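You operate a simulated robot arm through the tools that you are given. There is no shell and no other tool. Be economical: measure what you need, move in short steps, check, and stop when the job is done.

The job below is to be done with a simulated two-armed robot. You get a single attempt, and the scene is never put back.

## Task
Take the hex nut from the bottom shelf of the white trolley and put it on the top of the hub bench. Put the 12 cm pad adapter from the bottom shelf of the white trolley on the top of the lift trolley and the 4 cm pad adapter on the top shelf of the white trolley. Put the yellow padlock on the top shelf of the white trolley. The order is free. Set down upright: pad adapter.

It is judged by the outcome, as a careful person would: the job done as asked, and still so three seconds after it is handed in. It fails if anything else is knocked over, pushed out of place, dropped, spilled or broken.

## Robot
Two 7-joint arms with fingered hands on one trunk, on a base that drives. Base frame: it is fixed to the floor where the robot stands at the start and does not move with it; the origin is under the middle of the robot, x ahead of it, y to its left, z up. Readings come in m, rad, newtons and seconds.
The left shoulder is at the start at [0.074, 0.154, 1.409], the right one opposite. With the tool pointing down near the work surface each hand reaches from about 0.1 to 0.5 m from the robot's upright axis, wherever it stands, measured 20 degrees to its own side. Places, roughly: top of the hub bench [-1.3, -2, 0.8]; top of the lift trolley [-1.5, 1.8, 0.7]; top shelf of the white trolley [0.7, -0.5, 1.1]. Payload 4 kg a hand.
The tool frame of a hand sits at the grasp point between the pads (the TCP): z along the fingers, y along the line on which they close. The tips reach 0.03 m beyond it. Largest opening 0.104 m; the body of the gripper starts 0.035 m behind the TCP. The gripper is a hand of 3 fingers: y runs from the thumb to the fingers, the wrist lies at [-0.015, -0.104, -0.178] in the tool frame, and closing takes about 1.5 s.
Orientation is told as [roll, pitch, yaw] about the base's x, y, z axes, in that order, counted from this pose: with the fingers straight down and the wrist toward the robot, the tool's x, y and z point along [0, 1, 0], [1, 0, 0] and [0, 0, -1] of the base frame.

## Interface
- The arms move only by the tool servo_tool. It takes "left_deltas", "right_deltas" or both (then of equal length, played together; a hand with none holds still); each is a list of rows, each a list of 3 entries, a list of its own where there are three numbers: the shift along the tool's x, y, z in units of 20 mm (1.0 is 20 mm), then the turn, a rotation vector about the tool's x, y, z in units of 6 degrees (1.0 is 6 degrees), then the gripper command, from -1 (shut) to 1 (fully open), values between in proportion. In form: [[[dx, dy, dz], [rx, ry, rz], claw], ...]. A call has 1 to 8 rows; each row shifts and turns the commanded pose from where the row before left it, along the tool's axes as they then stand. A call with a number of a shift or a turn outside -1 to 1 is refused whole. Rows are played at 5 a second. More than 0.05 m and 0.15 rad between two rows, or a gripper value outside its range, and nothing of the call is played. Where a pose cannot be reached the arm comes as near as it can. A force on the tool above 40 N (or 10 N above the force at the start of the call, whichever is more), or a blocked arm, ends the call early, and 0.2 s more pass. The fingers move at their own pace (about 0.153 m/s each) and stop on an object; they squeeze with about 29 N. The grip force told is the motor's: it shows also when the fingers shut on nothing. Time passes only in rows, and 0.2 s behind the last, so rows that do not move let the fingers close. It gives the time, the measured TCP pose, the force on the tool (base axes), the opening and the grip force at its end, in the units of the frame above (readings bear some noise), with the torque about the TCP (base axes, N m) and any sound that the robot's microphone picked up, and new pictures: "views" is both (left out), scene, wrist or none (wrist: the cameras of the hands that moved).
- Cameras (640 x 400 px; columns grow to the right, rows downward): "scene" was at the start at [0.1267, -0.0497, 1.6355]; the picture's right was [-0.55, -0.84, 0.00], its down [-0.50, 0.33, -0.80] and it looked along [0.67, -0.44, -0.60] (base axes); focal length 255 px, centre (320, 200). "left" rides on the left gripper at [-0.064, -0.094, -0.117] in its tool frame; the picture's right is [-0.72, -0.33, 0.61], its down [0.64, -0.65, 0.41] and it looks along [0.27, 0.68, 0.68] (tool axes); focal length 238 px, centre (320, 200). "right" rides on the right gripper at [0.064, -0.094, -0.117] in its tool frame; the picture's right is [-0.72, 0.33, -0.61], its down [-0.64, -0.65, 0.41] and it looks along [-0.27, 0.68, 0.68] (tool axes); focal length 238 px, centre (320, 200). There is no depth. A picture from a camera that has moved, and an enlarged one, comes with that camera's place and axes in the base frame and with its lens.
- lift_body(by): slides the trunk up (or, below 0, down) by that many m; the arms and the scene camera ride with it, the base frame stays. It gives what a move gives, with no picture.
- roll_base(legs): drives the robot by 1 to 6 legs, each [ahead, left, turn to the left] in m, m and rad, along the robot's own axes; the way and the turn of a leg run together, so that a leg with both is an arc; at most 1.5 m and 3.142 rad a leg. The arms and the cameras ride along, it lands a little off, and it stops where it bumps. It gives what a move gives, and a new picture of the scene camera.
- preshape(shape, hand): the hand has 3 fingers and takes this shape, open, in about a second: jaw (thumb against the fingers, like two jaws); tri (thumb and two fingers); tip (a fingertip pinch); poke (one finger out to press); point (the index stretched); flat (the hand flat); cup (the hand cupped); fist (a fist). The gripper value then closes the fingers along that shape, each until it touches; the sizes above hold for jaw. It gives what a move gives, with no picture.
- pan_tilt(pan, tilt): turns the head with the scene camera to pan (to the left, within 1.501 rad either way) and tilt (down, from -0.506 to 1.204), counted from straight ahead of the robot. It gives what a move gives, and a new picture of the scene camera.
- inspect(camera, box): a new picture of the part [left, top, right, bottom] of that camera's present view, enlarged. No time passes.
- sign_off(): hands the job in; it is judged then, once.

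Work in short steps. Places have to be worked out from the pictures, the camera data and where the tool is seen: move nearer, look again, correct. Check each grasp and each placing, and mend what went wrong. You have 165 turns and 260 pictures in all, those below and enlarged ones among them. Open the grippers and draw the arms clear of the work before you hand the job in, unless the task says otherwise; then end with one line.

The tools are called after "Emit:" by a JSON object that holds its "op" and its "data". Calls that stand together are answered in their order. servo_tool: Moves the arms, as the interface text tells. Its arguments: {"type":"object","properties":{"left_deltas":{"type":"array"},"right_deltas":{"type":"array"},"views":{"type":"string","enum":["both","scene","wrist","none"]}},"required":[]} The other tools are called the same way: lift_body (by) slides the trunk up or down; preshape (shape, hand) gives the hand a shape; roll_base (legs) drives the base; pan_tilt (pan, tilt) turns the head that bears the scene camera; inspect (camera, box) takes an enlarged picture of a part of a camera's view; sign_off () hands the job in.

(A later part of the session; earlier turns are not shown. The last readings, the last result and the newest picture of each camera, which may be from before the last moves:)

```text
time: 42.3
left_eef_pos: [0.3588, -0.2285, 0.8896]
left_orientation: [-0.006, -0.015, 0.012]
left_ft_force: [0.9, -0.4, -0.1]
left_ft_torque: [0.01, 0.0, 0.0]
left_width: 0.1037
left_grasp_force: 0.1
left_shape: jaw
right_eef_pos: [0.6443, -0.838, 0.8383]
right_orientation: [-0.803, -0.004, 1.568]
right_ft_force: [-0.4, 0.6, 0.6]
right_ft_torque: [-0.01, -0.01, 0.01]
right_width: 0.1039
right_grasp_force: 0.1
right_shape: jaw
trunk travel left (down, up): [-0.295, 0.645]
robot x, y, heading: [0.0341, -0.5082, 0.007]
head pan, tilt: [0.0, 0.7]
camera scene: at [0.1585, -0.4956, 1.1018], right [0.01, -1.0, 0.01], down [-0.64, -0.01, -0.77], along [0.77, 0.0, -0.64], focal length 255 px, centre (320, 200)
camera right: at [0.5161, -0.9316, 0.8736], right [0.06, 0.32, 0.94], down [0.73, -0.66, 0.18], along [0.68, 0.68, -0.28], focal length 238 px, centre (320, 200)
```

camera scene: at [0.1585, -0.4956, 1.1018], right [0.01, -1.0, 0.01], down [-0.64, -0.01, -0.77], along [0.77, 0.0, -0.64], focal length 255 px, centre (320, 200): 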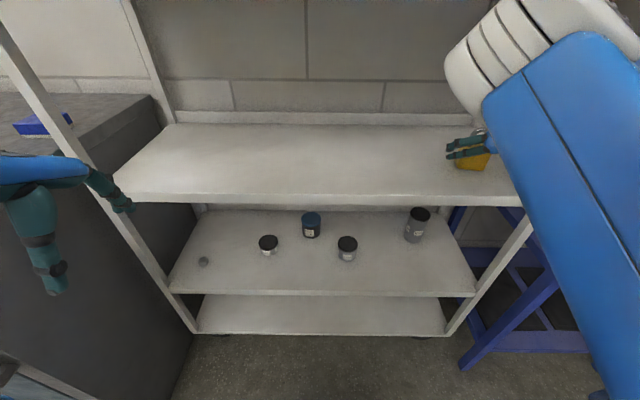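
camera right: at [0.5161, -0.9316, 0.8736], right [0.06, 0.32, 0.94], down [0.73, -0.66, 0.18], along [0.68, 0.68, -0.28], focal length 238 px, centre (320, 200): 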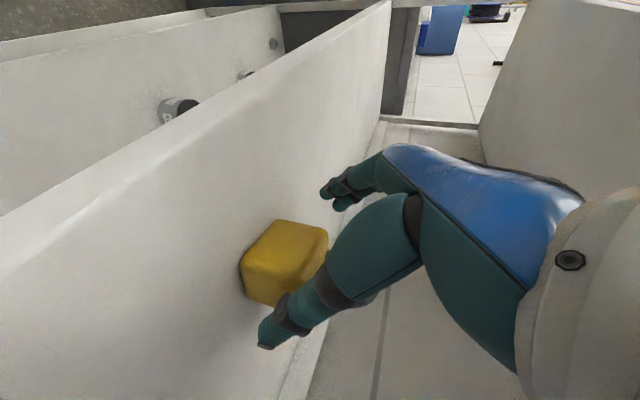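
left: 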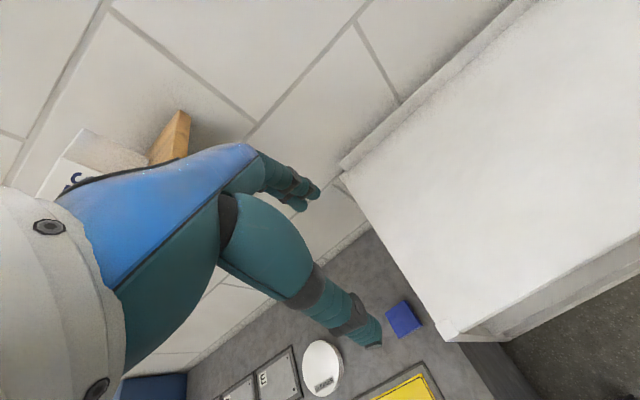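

The robot leans back slightly (pitch −0.015), so some arm link probably touches the trolley. I back out the hand the way it came and look.

Emit:
{"op": "servo_tool", "data": {"right_deltas": [[[0.79, 0, -0.8], [0, 0, 0], 1], [[0.79, 0, -0.8], [0, 0, 0], 1], [[0.79, 0, -0.8], [0, 0, 0], 1], [[0.79, 0, -0.8], [0, 0, 0], 1], [[0.79, 0, -0.8], [0, 0, 0], 1]], "views": "none"}}

Emit:
{"op": "pan_tilt", "data": {"pan": -0.6, "tilt": 0.5}}

```text
time: 43.5
left_eef_pos: [0.3686, -0.2351, 0.8887]
left_orientation: [0.0, -0.004, 0.009]
left_ft_force: [0.1, 0.2, 0.0]
left_ft_torque: [0.0, 0.0, -0.04]
left_width: 0.1039
left_grasp_force: 0.1
left_shape: jaw
right_eef_pos: [0.5438, -0.843, 0.8311]
right_orientation: [-0.8, -0.006, 1.577]
right_ft_force: [0.0, 0.0, -0.3]
right_ft_torque: [0.01, 0.0, -0.01]
right_width: 0.1037
right_grasp_force: 0.2
right_shape: jaw
trunk travel left (down, up): [-0.295, 0.645]
robot x, y, heading: [0.0382, -0.5056, 0.01]
head pan, tilt: [0.0, 0.7]
```

```text
time: 44.5
left_eef_pos: [0.3693, -0.2338, 0.8873]
left_orientation: [-0.001, -0.006, 0.012]
left_ft_force: [0.2, -0.1, 0.7]
left_ft_torque: [0.02, -0.02, -0.01]
left_width: 0.1036
left_grasp_force: 0.1
left_shape: jaw
right_eef_pos: [0.545, -0.8408, 0.8325]
right_orientation: [-0.798, -0.003, 1.58]
right_ft_force: [0.1, -0.7, -0.2]
right_ft_torque: [0.01, 0.0, 0.0]
right_width: 0.104
right_grasp_force: 0.1
right_shape: jaw
trunk travel left (down, up): [-0.295, 0.645]
robot x, y, heading: [0.0339, -0.5021, 0.015]
head pan, tilt: [-0.6, 0.499]
camera scene: at [0.1622, -0.5549, 1.1185], right [-0.56, -0.83, 0.0], down [-0.4, 0.27, -0.88], along [0.73, -0.49, -0.48], focal length 255 px, centre (320, 200)
```

scene: 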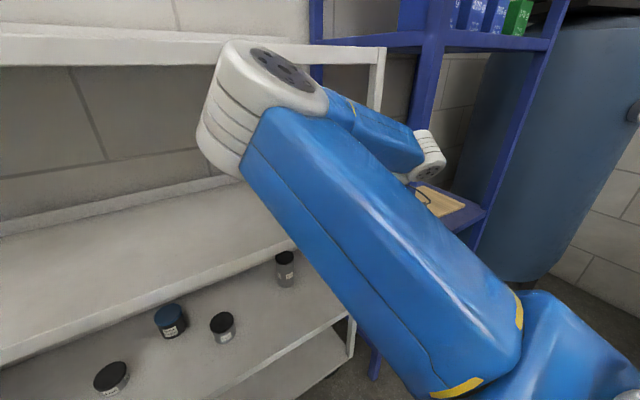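

The elbow leads forward, too close to the shelf edges. I back the base 0.15 m and reach out with a straighter arm.

Emit:
{"op": "roll_base", "data": {"legs": [[-0.16, 0, 0]]}}

Emit:
{"op": "servo_tool", "data": {"right_deltas": [[[-0.72, 0, 0.7], [0, 0, 0], 1], [[-0.72, 0, 0.7], [0, 0, 0], 1], [[-0.72, 0, 0.7], [0, 0, 0], 1], [[-0.72, 0, 0.7], [0, 0, 0], 1], [[-0.72, 0, 0.7], [0, 0, 0], 1], [[-0.72, 0, 0.7], [0, 0, 0], 1], [[-0.72, 0, 0.7], [0, 0, 0], 1]], "views": "scene"}}

```text
time: 45.9
left_eef_pos: [0.209, -0.2355, 0.8875]
left_orientation: [-0.004, -0.005, 0.012]
left_ft_force: [-0.4, 0.1, -0.2]
left_ft_torque: [0.05, -0.02, -0.01]
left_width: 0.1037
left_grasp_force: 0.0
left_shape: jaw
right_eef_pos: [0.3846, -0.8424, 0.8336]
right_orientation: [-0.797, -0.005, 1.579]
right_ft_force: [-0.2, 0.0, -0.1]
right_ft_torque: [-0.03, -0.01, -0.03]
right_width: 0.1038
right_grasp_force: 0.0
right_shape: jaw
trunk travel left (down, up): [-0.295, 0.645]
robot x, y, heading: [-0.1214, -0.5102, 0.013]
head pan, tilt: [-0.6, 0.499]
camera scene: at [0.0019, -0.5564, 1.1186], right [-0.56, -0.83, 0.0], down [-0.4, 0.27, -0.88], along [0.73, -0.49, -0.48], focal length 255 px, centre (320, 200)
```

scene: 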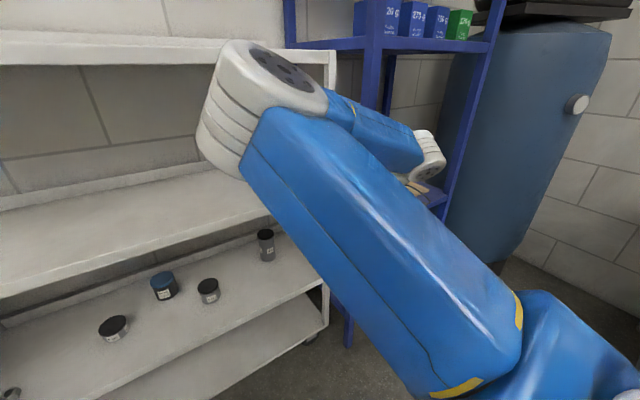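

```text
time: 47.5
left_eef_pos: [0.2085, -0.2357, 0.8883]
left_orientation: [-0.002, -0.007, 0.012]
left_ft_force: [0.0, 0.1, 0.7]
left_ft_torque: [-0.02, -0.04, 0.0]
left_width: 0.1037
left_grasp_force: 0.0
left_shape: jaw
right_eef_pos: [0.5263, -0.8413, 0.8363]
right_orientation: [-0.801, -0.004, 1.579]
right_ft_force: [-0.1, -0.2, -0.1]
right_ft_torque: [-0.05, -0.01, -0.01]
right_width: 0.1038
right_grasp_force: 0.1
right_shape: jaw
trunk travel left (down, up): [-0.295, 0.645]
robot x, y, heading: [-0.1211, -0.5087, 0.007]
head pan, tilt: [-0.6, 0.499]
camera scene: at [0.0034, -0.5567, 1.1184], right [-0.56, -0.83, 0.0], down [-0.4, 0.27, -0.88], along [0.73, -0.49, -0.48], focal length 255 px, centre (320, 200)
```

scene: 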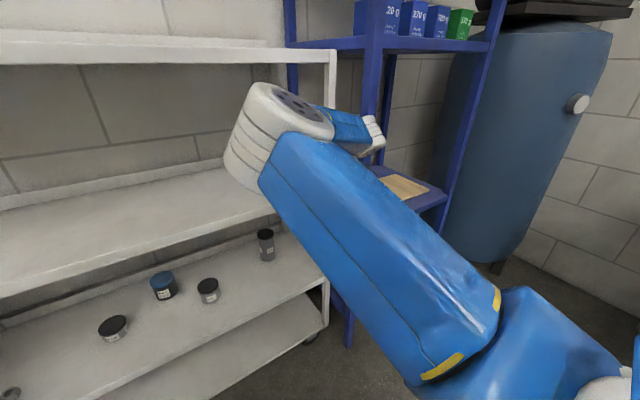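

The elbow is now clear (x≈0.37). I advance the hand to the padlock.

Emit:
{"op": "servo_tool", "data": {"right_deltas": [[[-0.73, 0, 0.78], [0, 0, 0], 1], [[-0.73, 0, 0.78], [0, 0, 0], 1], [[-0.73, 0, 0.78], [0, 0, 0], 1], [[-0.73, 0, 0.78], [0, 0, 0], 1], [[-0.73, 0, 0.78], [0, 0, 0], 1], [[-0.73, 0, 0.78], [0, 0, 0], 1]], "views": "both"}}

```text
time: 48.9
left_eef_pos: [0.1994, -0.2307, 0.8895]
left_orientation: [-0.005, -0.017, 0.011]
left_ft_force: [0.0, 0.1, 0.2]
left_ft_torque: [0.04, -0.01, -0.01]
left_width: 0.104
left_grasp_force: 0.0
left_shape: jaw
right_eef_pos: [0.6453, -0.8377, 0.8403]
right_orientation: [-0.805, 0.0, 1.574]
right_ft_force: [-0.7, 0.9, -0.7]
right_ft_torque: [0.01, 0.0, 0.01]
right_width: 0.1039
right_grasp_force: 0.1
right_shape: jaw
trunk travel left (down, up): [-0.295, 0.645]
robot x, y, heading: [-0.1247, -0.507, 0.011]
head pan, tilt: [-0.6, 0.499]
camera scene: at [-0.0095, -0.5494, 1.1197], right [-0.56, -0.83, 0.0], down [-0.39, 0.26, -0.88], along [0.73, -0.49, -0.47], focal length 255 px, centre (320, 200)
camera right: at [0.5167, -0.9316, 0.8768], right [0.06, 0.33, 0.94], down [0.74, -0.65, 0.18], along [0.67, 0.69, -0.28], focal length 238 px, centre (320, 200)
```

scene: 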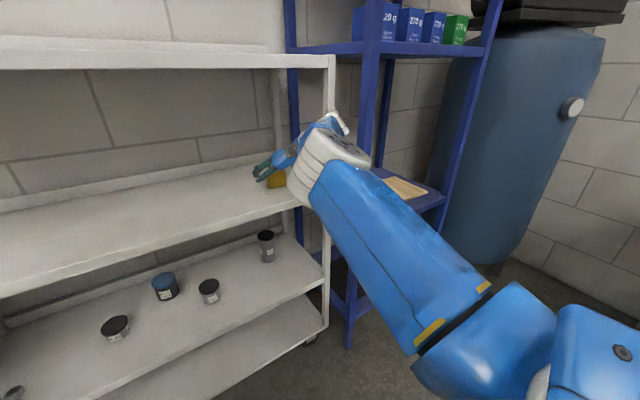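
right: 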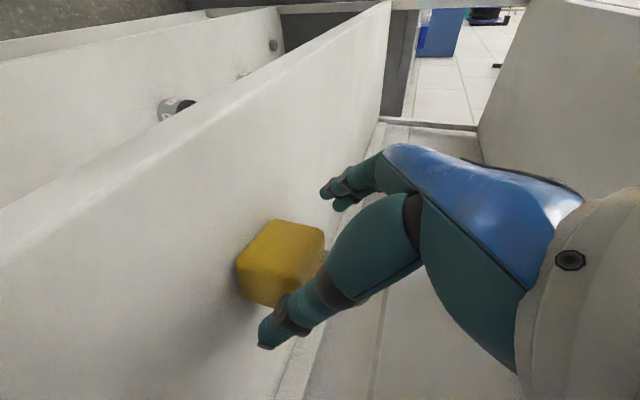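

Same lean at the same hand position, so the wrist must be meeting the trolley's right front post (y≈-0.96). I back out and yaw the hand by −0.5 rad so the wrist swings inward of the post.

Emit:
{"op": "servo_tool", "data": {"right_deltas": [[[0.75, 0, -0.73], [0, 0, 0], 1], [[0.75, 0, -0.73], [0, 0, 0], 1], [[0.75, 0, -0.73], [0, 0, 0], 1], [[0.75, 0, -0.73], [0, 0, 0], 1], [[0.75, 0, -0.73], [0, 0, 0], 1], [[0.75, 0, -0.73], [0, 0, 0], 1]], "views": "none"}}

Emit:
{"op": "servo_tool", "data": {"right_deltas": [[[0, 0, 0], [0.67, 0, 0.68], 1], [[0, 0, 0], [0.67, 0, 0.68], 1], [[0, 0, 0], [0.67, 0, 0.68], 1], [[0, 0, 0], [0.67, 0, 0.68], 1], [[0, 0, 0], [0.67, 0, 0.68], 1]], "views": "both"}}

```text
time: 50.3
left_eef_pos: [0.2086, -0.2347, 0.8882]
left_orientation: [-0.002, -0.007, 0.013]
left_ft_force: [-0.1, 0.3, 0.5]
left_ft_torque: [-0.01, 0.0, 0.0]
left_width: 0.1035
left_grasp_force: 0.2
left_shape: jaw
right_eef_pos: [0.5283, -0.8398, 0.8303]
right_orientation: [-0.799, -0.002, 1.581]
right_ft_force: [0.0, 0.1, 1.4]
right_ft_torque: [0.01, 0.02, -0.04]
right_width: 0.1038
right_grasp_force: 0.1
right_shape: jaw
trunk travel left (down, up): [-0.295, 0.645]
robot x, y, heading: [-0.1241, -0.5046, 0.015]
head pan, tilt: [-0.6, 0.499]
```

```text
time: 51.5
left_eef_pos: [0.2083, -0.2358, 0.8876]
left_orientation: [-0.002, -0.005, 0.011]
left_ft_force: [0.9, 0.3, -0.2]
left_ft_torque: [0.01, -0.03, 0.01]
left_width: 0.1038
left_grasp_force: 0.0
left_shape: jaw
right_eef_pos: [0.5273, -0.8458, 0.8281]
right_orientation: [-0.787, -0.02, 1.07]
right_ft_force: [0.1, 0.8, -0.8]
right_ft_torque: [-0.02, 0.04, 0.03]
right_width: 0.1036
right_grasp_force: 0.0
right_shape: jaw
trunk travel left (down, up): [-0.295, 0.645]
robot x, y, heading: [-0.1261, -0.5079, 0.008]
head pan, tilt: [-0.6, 0.499]
camera scene: at [0.0029, -0.5557, 1.1185], right [-0.56, -0.83, 0.0], down [-0.4, 0.26, -0.88], along [0.73, -0.49, -0.48], focal length 255 px, centre (320, 200)
camera right: at [0.3696, -0.8656, 0.8648], right [0.21, 0.23, 0.95], down [0.33, -0.93, 0.16], along [0.92, 0.28, -0.27], focal length 238 px, centre (320, 200)
```

scene: 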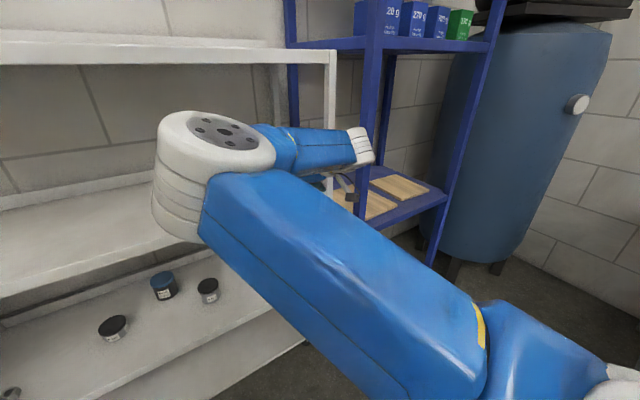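
right: 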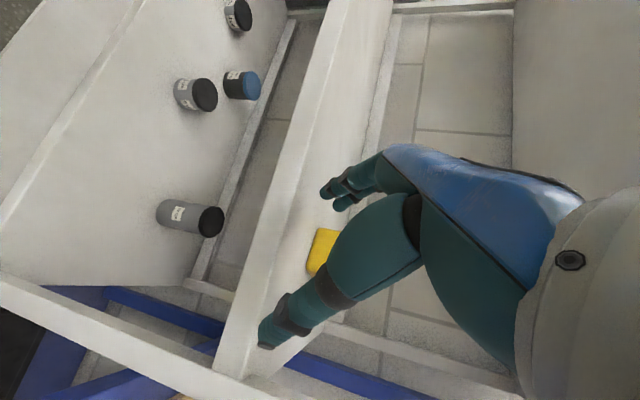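

The orientation is right; I shift so as to approach the padlock along the hand's own direction.

Emit:
{"op": "servo_tool", "data": {"right_deltas": [[[0.3, 0.83, -0.29], [0, 0, 0], 1], [[0.3, 0.83, -0.29], [0, 0, 0], 1], [[0.3, 0.83, -0.29], [0, 0, 0], 1], [[0.3, 0.83, -0.29], [0, 0, 0], 1]], "views": "both"}}

```text
time: 52.3
left_eef_pos: [0.2072, -0.2355, 0.8882]
left_orientation: [-0.001, -0.006, 0.012]
left_ft_force: [0.4, -0.2, 0.7]
left_ft_torque: [-0.03, -0.03, 0.0]
left_width: 0.1036
left_grasp_force: 0.0
left_shape: jaw
right_eef_pos: [0.5153, -0.8637, 0.8366]
right_orientation: [-0.766, -0.113, 0.929]
right_ft_force: [-0.1, 0.5, -0.8]
right_ft_torque: [0.0, 0.02, 0.0]
right_width: 0.1041
right_grasp_force: 0.1
right_shape: jaw
trunk travel left (down, up): [-0.295, 0.645]
robot x, y, heading: [-0.127, -0.5053, 0.013]
head pan, tilt: [-0.6, 0.499]
stopped in row 3 (right hand): the arm was blocked; the commanded pose is now the measured one
camera scene: at [0.0028, -0.5564, 1.1185], right [-0.56, -0.83, 0.0], down [-0.4, 0.27, -0.88], along [0.73, -0.49, -0.48], focal length 255 px, centre (320, 200)
camera right: at [0.3554, -0.8659, 0.8665], right [0.2, 0.12, 0.97], down [0.2, -0.98, 0.08], along [0.96, 0.18, -0.22], focal length 238 px, centre (320, 200)
```

scene: 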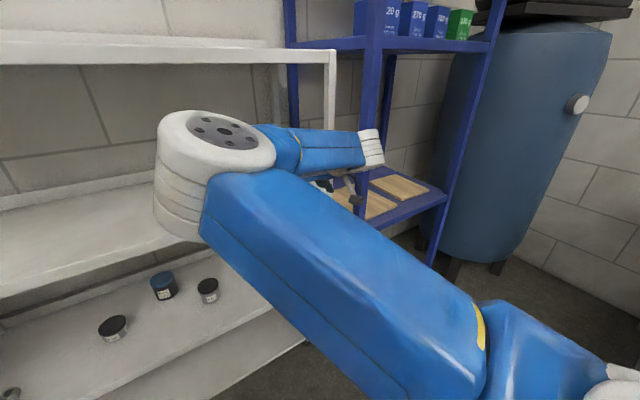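
right: 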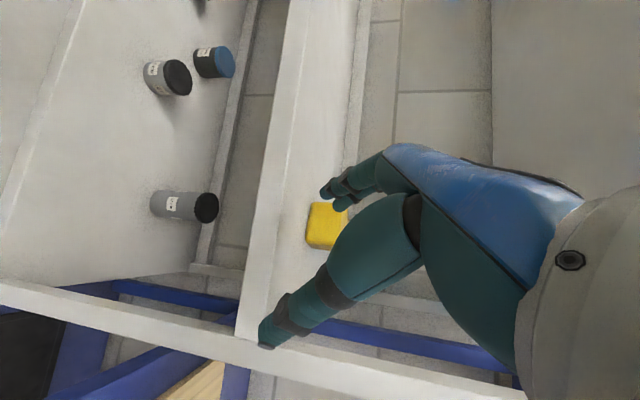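

The right arm is at a joint limit there. The left hand, with its wrist on the left side, suits right-end objects; I back off, restore the right hand and give the left hand the mirrored pose.

Emit:
{"op": "roll_base", "data": {"legs": [[-0.3, 0, 0]]}}

Emit:
{"op": "servo_tool", "data": {"left_deltas": [[[0, 0, 0], [0, 0, 1], 1], [[0, 0, 0], [0, 0, 1], 1], [[0, 0, 0], [0, 0, 1], 1], [[0, 0, 0], [0, 0, 1], 1], [[0, 0, 0], [0, 0, 1], 1], [[0, 0, 0], [0, 0, 1], 1], [[0, 0, 0], [0, 0, 1], 1], [[0, 0, 0], [0, 0, 1], 1]], "right_deltas": [[[0, 0, 0], [-0.72, 0.11, -0.73], 1], [[0, 0, 0], [-0.72, 0.11, -0.73], 1], [[0, 0, 0], [-0.72, 0.11, -0.73], 1], [[0, 0, 0], [-0.72, 0.11, -0.73], 1], [[0, 0, 0], [-0.72, 0.11, -0.73], 1], [[0, 0, 0], [-0.72, 0.11, -0.73], 1], [[0, 0, 0], [0, 0, 0], 1], [[0, 0, 0], [0, 0, 0], 1]], "views": "none"}}

Emit:
{"op": "servo_tool", "data": {"left_deltas": [[[0, 0, 0], [0, 0, 1], 1], [[0, 0, 0], [0, 0, 1], 1], [[0, 0, 0], [0, 0, 1], 1], [[0, 0, 0], [0, 0, 1], 1], [[0, 0, 0], [0, 0, 1], 1], [[0, 0, 0], [0, 0, 1], 1], [[0, 0, 0], [0, 0, 1], 1]], "views": "none"}}

Emit:
{"op": "servo_tool", "data": {"left_deltas": [[[0, 0, 0], [0, 1, 0], 1], [[0, 0, 0], [0, 1, 0], 1], [[0, 0, 0], [0, 1, 0], 1], [[0, 0, 0], [0, 1, 0], 1], [[0, 0, 0], [0, 1, 0], 1], [[0, 0, 0], [0, 1, 0], 1], [[0, 0, 0], [0, 1, 0], 1], [[0, 0, 0], [0, 0.5, 0], 1]], "views": "both"}}

```text
time: 54.4
left_eef_pos: [-0.095, -0.2382, 0.8901]
left_orientation: [-0.002, -0.008, 0.016]
left_ft_force: [-0.4, 0.3, -0.6]
left_ft_torque: [0.02, -0.02, 0.02]
left_width: 0.1041
left_grasp_force: 0.1
left_shape: jaw
right_eef_pos: [0.2156, -0.8646, 0.8376]
right_orientation: [-0.767, -0.114, 0.934]
right_ft_force: [0.2, 0.1, 0.2]
right_ft_torque: [-0.02, 0.0, 0.01]
right_width: 0.1039
right_grasp_force: 0.0
right_shape: jaw
trunk travel left (down, up): [-0.295, 0.645]
robot x, y, heading: [-0.4237, -0.5109, 0.012]
head pan, tilt: [-0.6, 0.499]
camera scene: at [-0.2986, -0.5598, 1.1186], right [-0.55, -0.83, 0.0], down [-0.4, 0.26, -0.88], along [0.73, -0.49, -0.48], focal length 255 px, centre (320, 200)
```

scene: 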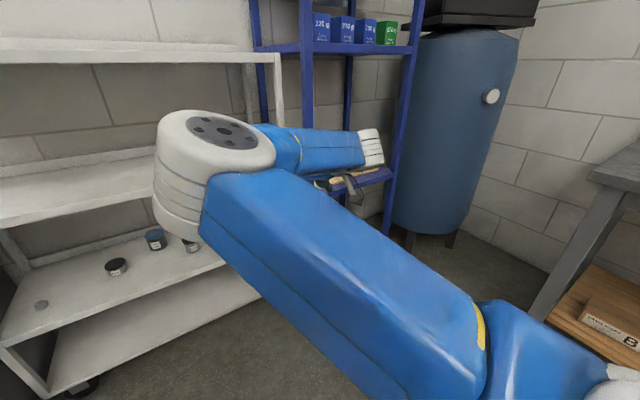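

```text
time: 56.1
left_eef_pos: [-0.0944, -0.2395, 0.8882]
left_orientation: [0.004, -0.006, -0.826]
left_ft_force: [-0.6, -0.5, 0.2]
left_ft_torque: [0.02, 0.01, -0.01]
left_width: 0.1036
left_grasp_force: 0.1
left_shape: jaw
right_eef_pos: [0.215, -0.8664, 0.8383]
right_orientation: [-0.773, -0.119, 1.581]
right_ft_force: [0.9, 0.3, -0.4]
right_ft_torque: [0.0, -0.03, 0.01]
right_width: 0.1041
right_grasp_force: 0.1
right_shape: jaw
trunk travel left (down, up): [-0.295, 0.645]
robot x, y, heading: [-0.426, -0.511, 0.016]
head pan, tilt: [-0.6, 0.499]
```

```text
time: 57.8
left_eef_pos: [-0.0936, -0.2394, 0.8895]
left_orientation: [0.006, -0.003, -1.559]
left_ft_force: [-0.5, 0.1, 0.7]
left_ft_torque: [0.01, -0.01, 0.01]
left_width: 0.1037
left_grasp_force: 0.1
left_shape: jaw
right_eef_pos: [0.2153, -0.8649, 0.8381]
right_orientation: [-0.774, -0.12, 1.583]
right_ft_force: [-0.3, 0.1, -0.6]
right_ft_torque: [0.04, 0.01, -0.01]
right_width: 0.1036
right_grasp_force: 0.0
right_shape: jaw
trunk travel left (down, up): [-0.295, 0.645]
robot x, y, heading: [-0.4261, -0.5072, 0.017]
head pan, tilt: [-0.6, 0.499]
```

```text
time: 59.5
left_eef_pos: [-0.0982, -0.234, 0.8879]
left_orientation: [0.765, -0.011, -1.546]
left_ft_force: [-0.7, 0.4, 0.1]
left_ft_torque: [0.0, 0.01, -0.05]
left_width: 0.104
left_grasp_force: 0.0
left_shape: jaw
left hand out of reach, approached as far as the arm can: row 8
right_eef_pos: [0.2121, -0.8661, 0.8402]
right_orientation: [-0.777, -0.12, 1.583]
right_ft_force: [0.8, 0.1, 1.1]
right_ft_torque: [0.01, 0.02, -0.02]
right_width: 0.1039
right_grasp_force: 0.0
right_shape: jaw
trunk travel left (down, up): [-0.295, 0.645]
robot x, y, heading: [-0.4248, -0.5127, 0.008]
head pan, tilt: [-0.6, 0.499]
camera scene: at [-0.2998, -0.5597, 1.1188], right [-0.55, -0.83, 0.0], down [-0.4, 0.26, -0.88], along [0.73, -0.49, -0.48], focal length 255 px, centre (320, 200)
camera left: at [-0.2279, -0.1429, 0.9254], right [-0.1, 0.31, -0.94], down [0.73, 0.67, 0.15], along [0.68, -0.67, -0.29], focal length 238 px, centre (320, 200)
```

scene: 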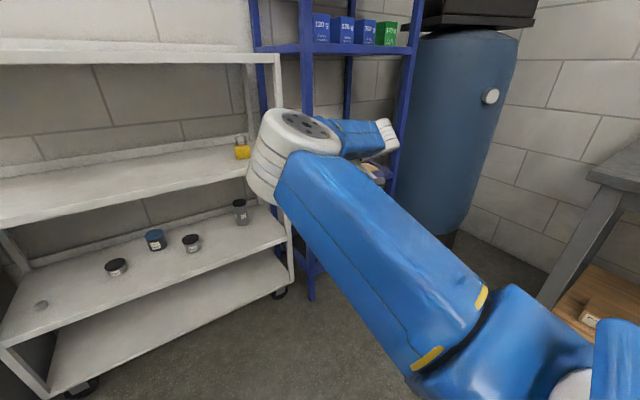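
left: 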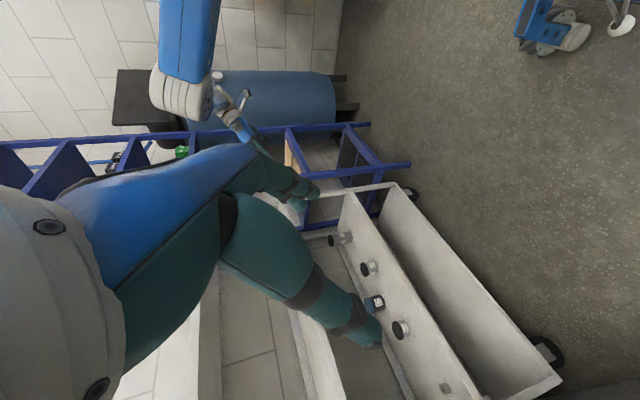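

Left pose works. I extend the left hand a bit out and retract the right hand before driving in front of the rack.

Emit:
{"op": "servo_tool", "data": {"left_deltas": [[[0.5, -0.4, 0.5], [0, 0, 0], 1], [[0.5, -0.4, 0.5], [0, 0, 0], 1], [[0.5, -0.4, 0.5], [0, 0, 0], 1], [[0.5, -0.4, 0.5], [0, 0, 0], 1], [[0.5, -0.4, 0.5], [0, 0, 0], 1], [[0.5, -0.4, 0.5], [0, 0, 0], 1], [[0.5, 0, 0.5], [0, 0, 0], 1], [[0, 0, 0], [0, 0, 0], 1]], "right_deltas": [[[0.9, -0.4, -0.9], [0, 0, -0.1], 1], [[0.9, -0.4, -0.9], [0, 0, -0.1], 1], [[0.9, -0.4, -0.9], [0, 0, -0.1], 1], [[0.9, -0.4, -0.9], [0, 0, -0.1], 1], [[0.9, -0.4, -0.9], [0, 0, -0.1], 1], [[0.9, -0.4, -0.9], [0, 0, -0.1], 1], [[0.9, -0.4, -0.9], [0, 0, -0.1], 1], [[0.9, -0.4, -0.9], [0, 0, -0.1], 1]], "views": "none"}}

Emit:
{"op": "roll_base", "data": {"legs": [[0, -0.68, 0]]}}

Emit:
{"op": "pan_tilt", "data": {"pan": 0.3, "tilt": 0.6}}

```text
time: 61.4
left_eef_pos: [0.0005, -0.1852, 0.8883]
left_orientation: [0.794, -0.001, -1.554]
left_ft_force: [-0.2, -0.3, -0.8]
left_ft_torque: [-0.01, -0.01, 0.04]
left_width: 0.1038
left_grasp_force: 0.1
left_shape: jaw
right_eef_pos: [0.013, -0.9381, 0.8329]
right_orientation: [-0.78, -0.064, 1.646]
right_ft_force: [0.6, 0.3, 0.5]
right_ft_torque: [0.02, 0.01, -0.02]
right_width: 0.1037
right_grasp_force: 0.0
right_shape: jaw
trunk travel left (down, up): [-0.295, 0.645]
robot x, y, heading: [-0.4277, -0.5098, 0.016]
head pan, tilt: [-0.6, 0.499]
```

```text
time: 65.1
left_eef_pos: [0.0108, -0.8595, 0.8867]
left_orientation: [0.791, -0.002, -1.555]
left_ft_force: [0.6, -0.8, -0.4]
left_ft_torque: [0.0, -0.01, 0.01]
left_width: 0.1035
left_grasp_force: 0.1
left_shape: jaw
right_eef_pos: [0.0246, -1.6135, 0.8336]
right_orientation: [-0.781, -0.059, 1.643]
right_ft_force: [-0.2, 0.3, 0.0]
right_ft_torque: [-0.03, 0.04, 0.01]
right_width: 0.1036
right_grasp_force: 0.0
right_shape: jaw
trunk travel left (down, up): [-0.295, 0.645]
robot x, y, heading: [-0.4157, -1.1871, 0.01]
head pan, tilt: [-0.6, 0.499]
camera scene: at [-0.2884, -1.2354, 1.1186], right [-0.55, -0.83, 0.0], down [-0.4, 0.26, -0.88], along [0.73, -0.49, -0.48], focal length 255 px, centre (320, 200)
```

scene: 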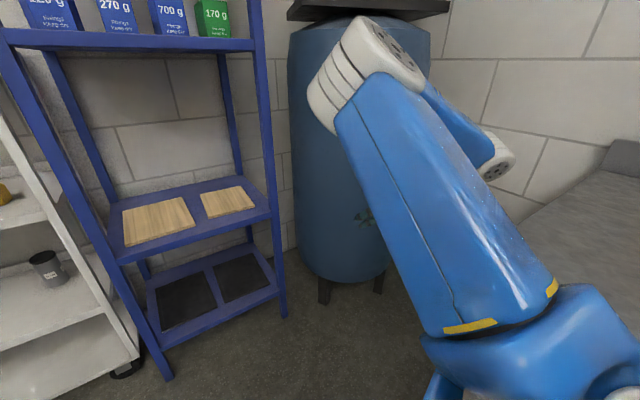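

```text
time: 66.3
left_eef_pos: [0.0104, -0.8626, 0.8889]
left_orientation: [0.793, -0.002, -1.553]
left_ft_force: [0.5, -0.2, -0.1]
left_ft_torque: [0.03, -0.02, -0.03]
left_width: 0.1036
left_grasp_force: 0.2
left_shape: jaw
right_eef_pos: [0.0235, -1.6154, 0.8333]
right_orientation: [-0.782, -0.06, 1.644]
right_ft_force: [0.4, 0.2, 0.0]
right_ft_torque: [0.0, -0.02, 0.0]
right_width: 0.1037
right_grasp_force: 0.0
right_shape: jaw
trunk travel left (down, up): [-0.295, 0.645]
robot x, y, heading: [-0.4168, -1.1873, 0.014]
head pan, tilt: [0.3, 0.6]
camera scene: at [-0.2801, -1.1597, 1.1093], right [0.31, -0.95, 0.0], down [-0.54, -0.17, -0.82], along [0.78, 0.25, -0.57], focal length 255 px, centre (320, 200)
```

scene: 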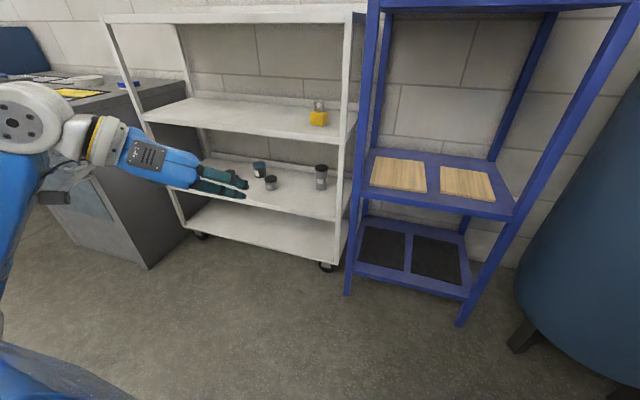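

All still stands. I drive forward 0.3 m and extend the left hand toward the padlock's shelf.

Emit:
{"op": "roll_base", "data": {"legs": [[0.3, 0, 0]]}}

Emit:
{"op": "servo_tool", "data": {"left_deltas": [[[0.65, -0.06, 1], [0, 0, 0], 1], [[0.65, -0.06, 1], [0, 0, 0], 1], [[0.65, -0.06, 1], [0, 0, 0], 1], [[0.65, -0.06, 1], [0, 0, 0], 1], [[0.65, -0.06, 1], [0, 0, 0], 1], [[0.65, -0.06, 1], [0, 0, 0], 1], [[0.65, -0.06, 1], [0, 0, 0], 1], [[0.65, -0.06, 1], [0, 0, 0], 1]], "views": "both"}}

```text
time: 68.3
left_eef_pos: [0.3113, -0.8578, 0.8877]
left_orientation: [0.794, -0.001, -1.555]
left_ft_force: [0.9, -0.1, 0.5]
left_ft_torque: [0.01, -0.01, 0.0]
left_width: 0.1037
left_grasp_force: 0.1
left_shape: jaw
right_eef_pos: [0.3241, -1.6104, 0.8327]
right_orientation: [-0.78, -0.062, 1.645]
right_ft_force: [0.9, -0.2, 0.0]
right_ft_torque: [0.02, 0.0, 0.03]
right_width: 0.1039
right_grasp_force: 0.1
right_shape: jaw
trunk travel left (down, up): [-0.295, 0.645]
robot x, y, heading: [-0.1167, -1.1832, 0.018]
head pan, tilt: [0.3, 0.6]
camera scene: at [0.02, -1.1553, 1.1092], right [0.31, -0.95, 0.0], down [-0.54, -0.18, -0.82], along [0.78, 0.26, -0.57], focal length 255 px, centre (320, 200)
```

scene: 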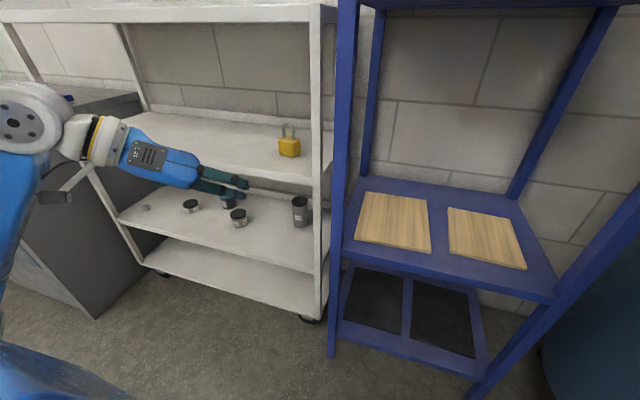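

```text
time: 70.1
left_eef_pos: [0.4962, -0.8457, 0.851]
left_orientation: [0.794, 0.001, -1.554]
left_ft_force: [0.5, 0.7, 0.4]
left_ft_torque: [0.05, 0.0, -0.02]
left_width: 0.1036
left_grasp_force: 0.0
left_shape: jaw
right_eef_pos: [0.3216, -1.61, 0.8333]
right_orientation: [-0.782, -0.063, 1.644]
right_ft_force: [-0.4, 0.4, -0.1]
right_ft_torque: [-0.02, 0.01, -0.02]
right_width: 0.1039
right_grasp_force: 0.0
right_shape: jaw
trunk travel left (down, up): [-0.295, 0.645]
robot x, y, heading: [-0.1147, -1.1818, 0.008]
head pan, tilt: [0.3, 0.6]
camera scene: at [0.0206, -1.1556, 1.1092], right [0.31, -0.95, 0.0], down [-0.54, -0.18, -0.82], along [0.78, 0.26, -0.57], focal length 255 px, centre (320, 200)
camera left: at [0.3676, -0.7536, 0.8858], right [-0.07, 0.32, -0.94], down [0.73, 0.66, 0.17], along [0.68, -0.67, -0.28], focal length 238 px, centre (320, 200)
```

scene: 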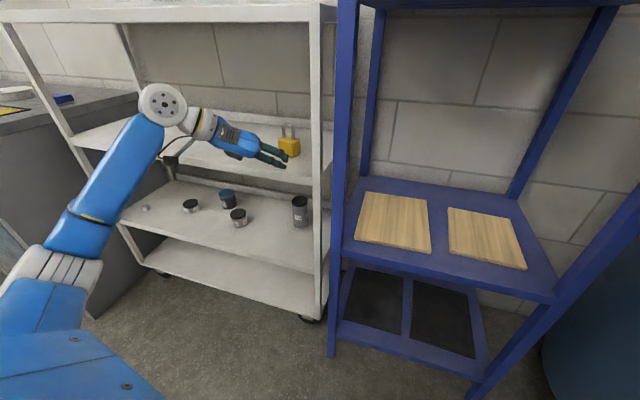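
left: 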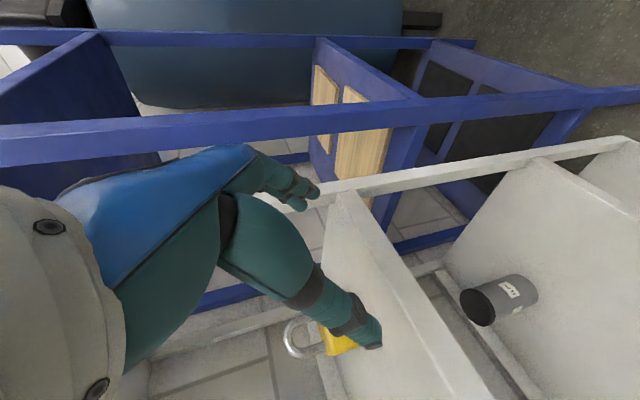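

The left arm is clear of the posts. I advance around the padlock.

Emit:
{"op": "servo_tool", "data": {"left_deltas": [[[0.7, 0, 0.91], [0, 0, 0], 1], [[0.7, 0, 0.91], [0, 0, 0], 1], [[0.7, 0, 0.91], [0, 0, 0], 1], [[0.7, 0, 0.91], [0, 0, 0], 1], [[0.7, 0, 0.91], [0, 0, 0], 1], [[0.7, 0, 0.91], [0, 0, 0], 1]], "views": "both"}}

```text
time: 71.5
left_eef_pos: [0.6336, -0.8453, 0.8348]
left_orientation: [0.793, -0.001, -1.555]
left_ft_force: [0.9, 0.5, 0.6]
left_ft_torque: [-0.01, 0.0, 0.01]
left_width: 0.1038
left_grasp_force: 0.1
left_shape: jaw
right_eef_pos: [0.3229, -1.6121, 0.8323]
right_orientation: [-0.782, -0.063, 1.644]
right_ft_force: [-0.4, -0.2, -0.6]
right_ft_torque: [0.0, -0.01, 0.01]
right_width: 0.1039
right_grasp_force: 0.0
right_shape: jaw
trunk travel left (down, up): [-0.295, 0.645]
robot x, y, heading: [-0.1166, -1.1823, 0.009]
head pan, tilt: [0.3, 0.6]
camera scene: at [0.0209, -1.1563, 1.1091], right [0.31, -0.95, 0.0], down [-0.54, -0.17, -0.82], along [0.78, 0.26, -0.57], focal length 255 px, centre (320, 200)
camera left: at [0.5041, -0.7522, 0.869], right [-0.07, 0.33, -0.94], down [0.73, 0.66, 0.17], along [0.68, -0.67, -0.28], focal length 238 px, centre (320, 200)
```

scene: 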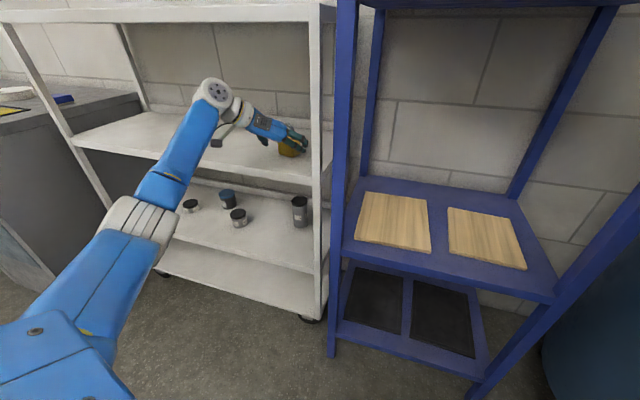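
left: 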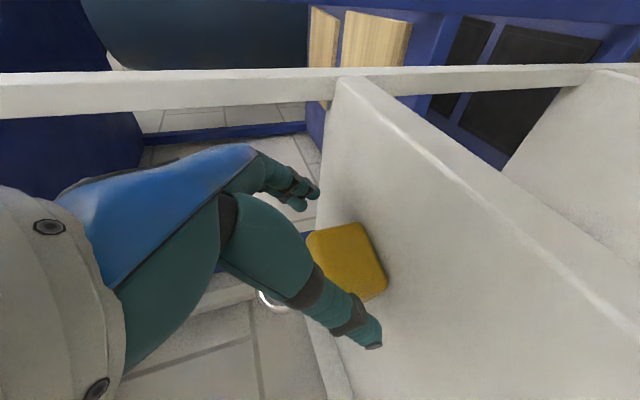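

Almost there; I zoom in to check thumb-to-padlock clearance.

Emit:
{"op": "inspect", "data": {"camera": "scene", "box": [200, 70, 340, 170]}}

Emit:
{"op": "inspect", "data": {"camera": "left", "box": [240, 180, 440, 360]}}

```text
4.00 times, centred on (270, 120) of scene
camera zoom: at [0.0209, -1.1563, 1.1091], right [0.31, -0.95, 0.0], down [-0.54, -0.17, -0.82], along [0.78, 0.26, -0.57], focal length 1020 px, centre (520, 520)
```

zoom: 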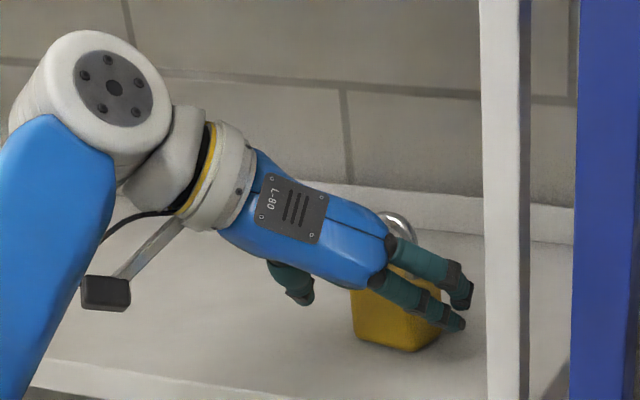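

```text
2.22 times, centred on (340, 270) of left
camera zoom: at [0.5041, -0.7522, 0.869], right [-0.07, 0.33, -0.94], down [0.73, 0.66, 0.17], along [0.68, -0.67, -0.28], focal length 530 px, centre (276, 44)
```

zoom: 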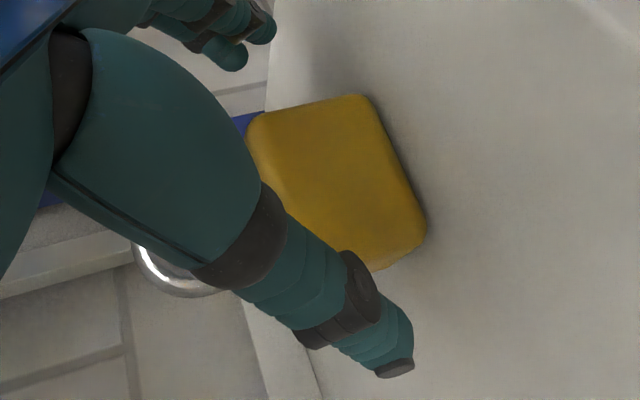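

The body lies between thumb and fingers. One more step forward, then close.

Emit:
{"op": "servo_tool", "data": {"left_deltas": [[[0.6, 0, 0.75], [0, 0, 0], 1], [[0, 0, 0], [0, 0, 0], -1], [[0, 0, 0], [0, 0, 0], -1], [[0, 0, 0], [0, 0, 0], -1], [[0, 0, 0], [0, 0, 0], -1], [[0, 0, 0], [0, 0, 0], -1], [[0, 0, 0], [0, 0, 0], -1], [[0, 0, 0], [0, 0, 0], -1]], "views": "both"}}

```text
time: 73.3
left_eef_pos: [0.6519, -0.8443, 0.832]
left_orientation: [0.796, -0.001, -1.557]
left_ft_force: [1.0, -1.3, 0.2]
left_ft_torque: [-0.03, 0.0, -0.03]
left_width: 0.0556
left_grasp_force: 29.3
left_shape: jaw
right_eef_pos: [0.3222, -1.6107, 0.8342]
right_orientation: [-0.781, -0.062, 1.643]
right_ft_force: [-1.0, 0.3, -0.1]
right_ft_torque: [0.03, 0.01, 0.01]
right_width: 0.1039
right_grasp_force: 0.0
right_shape: jaw
trunk travel left (down, up): [-0.295, 0.645]
robot x, y, heading: [-0.112, -1.1844, 0.018]
head pan, tilt: [0.3, 0.6]
camera scene: at [0.0208, -1.1559, 1.1092], right [0.31, -0.95, 0.0], down [-0.54, -0.17, -0.82], along [0.78, 0.26, -0.57], focal length 255 px, centre (320, 200)
camera left: at [0.5231, -0.7517, 0.867], right [-0.07, 0.32, -0.94], down [0.73, 0.66, 0.17], along [0.68, -0.67, -0.28], focal length 238 px, centre (320, 200)
```

scene: 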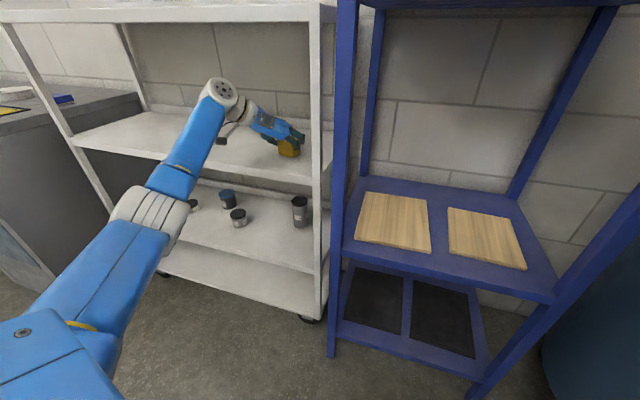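
left: 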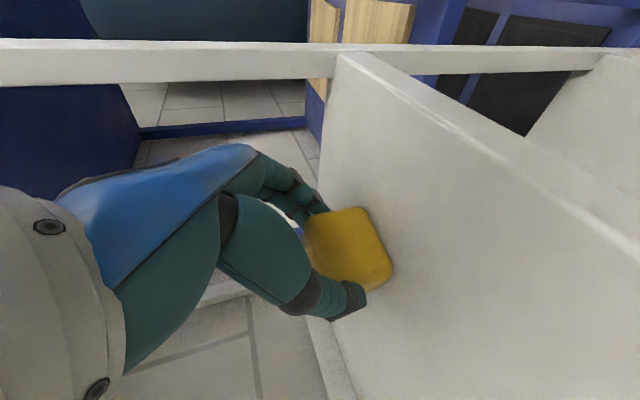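

Gripped (width 0.056, 29 N). I lift 3 cm and withdraw straight back.

Emit:
{"op": "servo_tool", "data": {"left_deltas": [[[0.75, 0, -0.75], [0, 0, 0], -1], [[0.75, 0, -0.75], [0, 0, 0], -1], [[-0.9, 0, -0.9], [0, 0, 0], -1], [[-0.9, 0, -0.9], [0, 0, 0], -1], [[-0.9, 0, -0.9], [0, 0, 0], -1], [[-0.9, 0, -0.9], [0, 0, 0], -1], [[-0.9, 0, -0.9], [0, 0, 0], -1], [[-0.9, 0, -0.9], [0, 0, 0], -1]], "views": "scene"}}

Emit:
{"op": "servo_tool", "data": {"left_deltas": [[[-0.9, 0, -0.9], [0, 0, 0], -1], [[-0.9, 0, -0.9], [0, 0, 0], -1], [[-0.9, 0, -0.9], [0, 0, 0], -1], [[-0.9, 0, -0.9], [0, 0, 0], -1]], "views": "both"}}

```text
time: 75.1
left_eef_pos: [0.4991, -0.8446, 0.873]
left_orientation: [0.794, -0.001, -1.554]
left_ft_force: [0.6, 0.0, -4.7]
left_ft_torque: [-0.04, 0.06, -0.04]
left_width: 0.0555
left_grasp_force: 29.3
left_shape: jaw
right_eef_pos: [0.3225, -1.6093, 0.8345]
right_orientation: [-0.782, -0.062, 1.643]
right_ft_force: [0.4, -0.4, 0.2]
right_ft_torque: [-0.01, 0.03, 0.0]
right_width: 0.1037
right_grasp_force: 0.1
right_shape: jaw
trunk travel left (down, up): [-0.295, 0.645]
robot x, y, heading: [-0.1152, -1.1816, 0.016]
head pan, tilt: [0.3, 0.6]
camera scene: at [0.02, -1.1547, 1.1092], right [0.31, -0.95, 0.0], down [-0.54, -0.18, -0.82], along [0.78, 0.25, -0.57], focal length 255 px, centre (320, 200)
```

scene: 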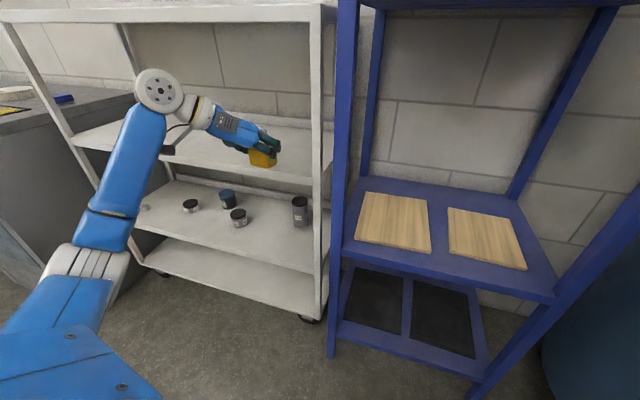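

```text
time: 76.1
left_eef_pos: [0.395, -0.8478, 0.8729]
left_orientation: [0.794, -0.002, -1.554]
left_ft_force: [0.9, 0.4, -4.0]
left_ft_torque: [-0.01, 0.12, -0.03]
left_width: 0.055
left_grasp_force: 29.3
left_shape: jaw
right_eef_pos: [0.3208, -1.61, 0.8341]
right_orientation: [-0.781, -0.061, 1.644]
right_ft_force: [-0.1, -0.2, -0.1]
right_ft_torque: [-0.03, 0.0, -0.02]
right_width: 0.104
right_grasp_force: 0.1
right_shape: jaw
trunk travel left (down, up): [-0.295, 0.645]
robot x, y, heading: [-0.1167, -1.1836, 0.013]
head pan, tilt: [0.3, 0.6]
camera scene: at [0.0194, -1.1548, 1.1093], right [0.31, -0.95, 0.0], down [-0.54, -0.18, -0.82], along [0.78, 0.25, -0.57], focal length 255 px, centre (320, 200)
camera left: at [0.2662, -0.7548, 0.9074], right [-0.07, 0.32, -0.94], down [0.73, 0.66, 0.17], along [0.68, -0.67, -0.28], focal length 238 px, centre (320, 200)
```

scene: 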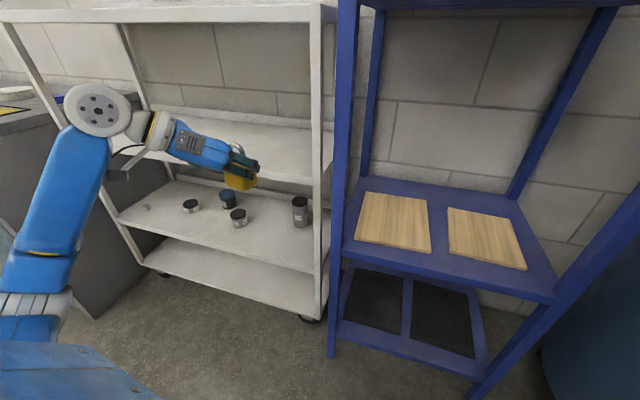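
left: 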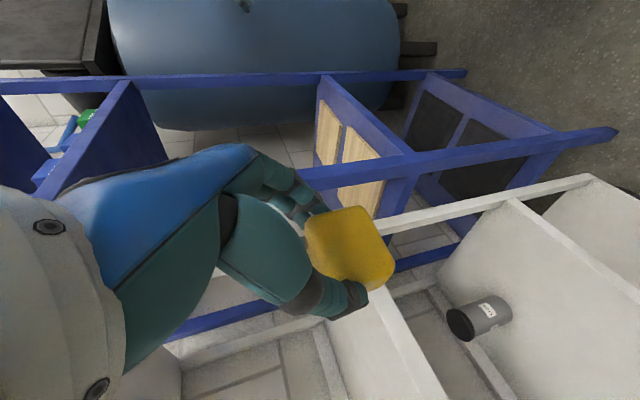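

Padlock held. I raise the trunk 0.36 m to bring it above the top shelf.

Emit:
{"op": "lift_body", "data": {"by": 0.36}}

Emit:
{"op": "pan_tilt", "data": {"pan": 0.4, "tilt": 0.6}}

```text
time: 79.6
left_eef_pos: [0.3967, -0.8459, 1.2316]
left_orientation: [0.792, 0.0, -1.554]
left_ft_force: [0.4, -1.4, -3.8]
left_ft_torque: [0.02, 0.11, 0.01]
left_width: 0.0551
left_grasp_force: 28.7
left_shape: jaw
right_eef_pos: [0.3238, -1.611, 1.1941]
right_orientation: [-0.781, -0.062, 1.645]
right_ft_force: [0.3, -0.1, 0.0]
right_ft_torque: [-0.02, -0.04, -0.01]
right_width: 0.1038
right_grasp_force: 0.0
right_shape: jaw
trunk travel left (down, up): [-0.655, 0.285]
robot x, y, heading: [-0.1144, -1.1813, 0.013]
head pan, tilt: [0.3, 0.6]
```

```text
time: 80.3
left_eef_pos: [0.3979, -0.8465, 1.2318]
left_orientation: [0.795, -0.001, -1.555]
left_ft_force: [-0.1, -0.3, -3.2]
left_ft_torque: [-0.02, 0.09, -0.01]
left_width: 0.0553
left_grasp_force: 28.7
left_shape: jaw
right_eef_pos: [0.3236, -1.6097, 1.1944]
right_orientation: [-0.782, -0.062, 1.645]
right_ft_force: [-0.4, -0.2, 0.2]
right_ft_torque: [0.0, 0.01, -0.01]
right_width: 0.1039
right_grasp_force: 0.0
right_shape: jaw
trunk travel left (down, up): [-0.655, 0.285]
robot x, y, heading: [-0.1167, -1.184, 0.016]
head pan, tilt: [0.4, 0.6]
camera scene: at [0.0182, -1.1464, 1.4692], right [0.4, -0.92, 0.0], down [-0.52, -0.23, -0.82], along [0.75, 0.33, -0.57], focal length 255 px, centre (320, 200)
```

scene: 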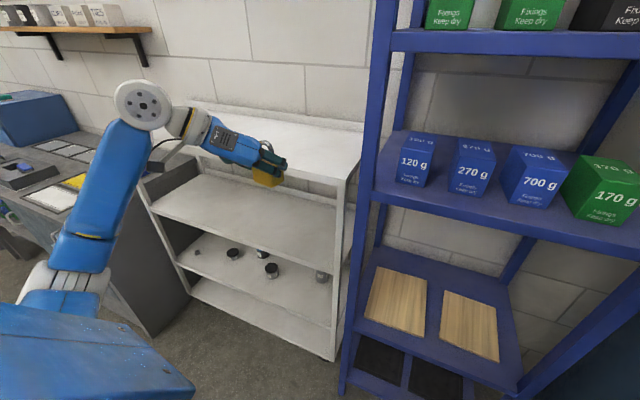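

Top shelf is at z≈1.15; the padlock's bottom is at about 1.19. I move forward over the shelf.

Emit:
{"op": "servo_tool", "data": {"left_deltas": [[[0.94, 0, 0.93], [0, 0, 0], -1], [[0.94, 0, 0.93], [0, 0, 0], -1], [[0.94, 0, 0.93], [0, 0, 0], -1], [[0.94, 0, 0.93], [0, 0, 0], -1], [[0.94, 0, 0.93], [0, 0, 0], -1], [[0.94, 0, 0.93], [0, 0, 0], -1], [[0.94, 0, 0.93], [0, 0, 0], -1], [[0.94, 0, 0.93], [0, 0, 0], -1]], "views": "both"}}

```text
time: 82.1
left_eef_pos: [0.6114, -0.8437, 1.235]
left_orientation: [0.791, 0.001, -1.555]
left_ft_force: [0.7, 0.9, -3.8]
left_ft_torque: [0.05, 0.09, 0.0]
left_width: 0.0554
left_grasp_force: 28.4
left_shape: jaw
right_eef_pos: [0.325, -1.6107, 1.1928]
right_orientation: [-0.781, -0.063, 1.644]
right_ft_force: [0.1, -0.3, 0.2]
right_ft_torque: [0.01, 0.0, -0.03]
right_width: 0.1037
right_grasp_force: 0.0
right_shape: jaw
trunk travel left (down, up): [-0.655, 0.285]
robot x, y, heading: [-0.1157, -1.1842, 0.012]
head pan, tilt: [0.4, 0.6]
camera scene: at [0.0211, -1.1477, 1.4689], right [0.4, -0.92, 0.0], down [-0.52, -0.23, -0.82], along [0.75, 0.33, -0.57], focal length 255 px, centre (320, 200)
camera left: at [0.4813, -0.7517, 1.2693], right [-0.07, 0.32, -0.94], down [0.73, 0.66, 0.17], along [0.68, -0.67, -0.29], focal length 238 px, centre (320, 200)
```

scene: 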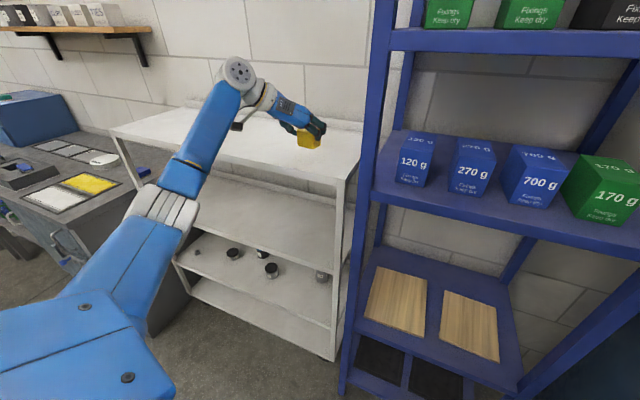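
left: 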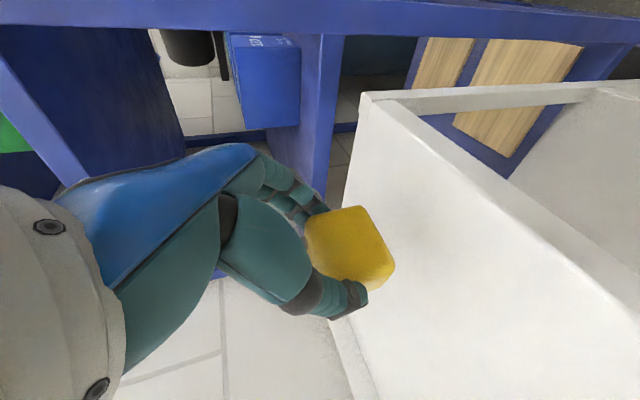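

Over the shelf. Forward another 4 cm, then lower in 1 cm steps watching the force.

Emit:
{"op": "servo_tool", "data": {"left_deltas": [[[0.75, 0, 0.7], [0, 0, 0], -1], [[0.75, 0, 0.7], [0, 0, 0], -1], [[-0.35, 0, 0.36], [0, 0, 0], -1], [[-0.35, 0, 0.36], [0, 0, 0], -1], [[-0.35, 0, 0.36], [0, 0, 0], -1]], "views": "wrist"}}

```text
time: 83.3
left_eef_pos: [0.6518, -0.8414, 1.206]
left_orientation: [0.794, -0.001, -1.557]
left_ft_force: [-0.3, -0.6, -4.0]
left_ft_torque: [0.03, 0.12, 0.01]
left_width: 0.0553
left_grasp_force: 29.1
left_shape: jaw
right_eef_pos: [0.3246, -1.6102, 1.1932]
right_orientation: [-0.78, -0.062, 1.644]
right_ft_force: [0.2, -0.3, -0.8]
right_ft_torque: [0.03, 0.03, 0.02]
right_width: 0.1036
right_grasp_force: 0.1
right_shape: jaw
trunk travel left (down, up): [-0.655, 0.285]
robot x, y, heading: [-0.1152, -1.1817, 0.014]
head pan, tilt: [0.4, 0.6]
camera left: at [0.5226, -0.7496, 1.2406], right [-0.07, 0.32, -0.94], down [0.73, 0.66, 0.17], along [0.68, -0.67, -0.28], focal length 238 px, centre (320, 200)
```

left: 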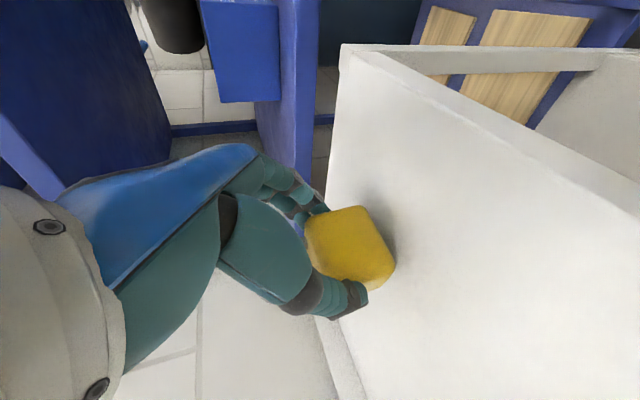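

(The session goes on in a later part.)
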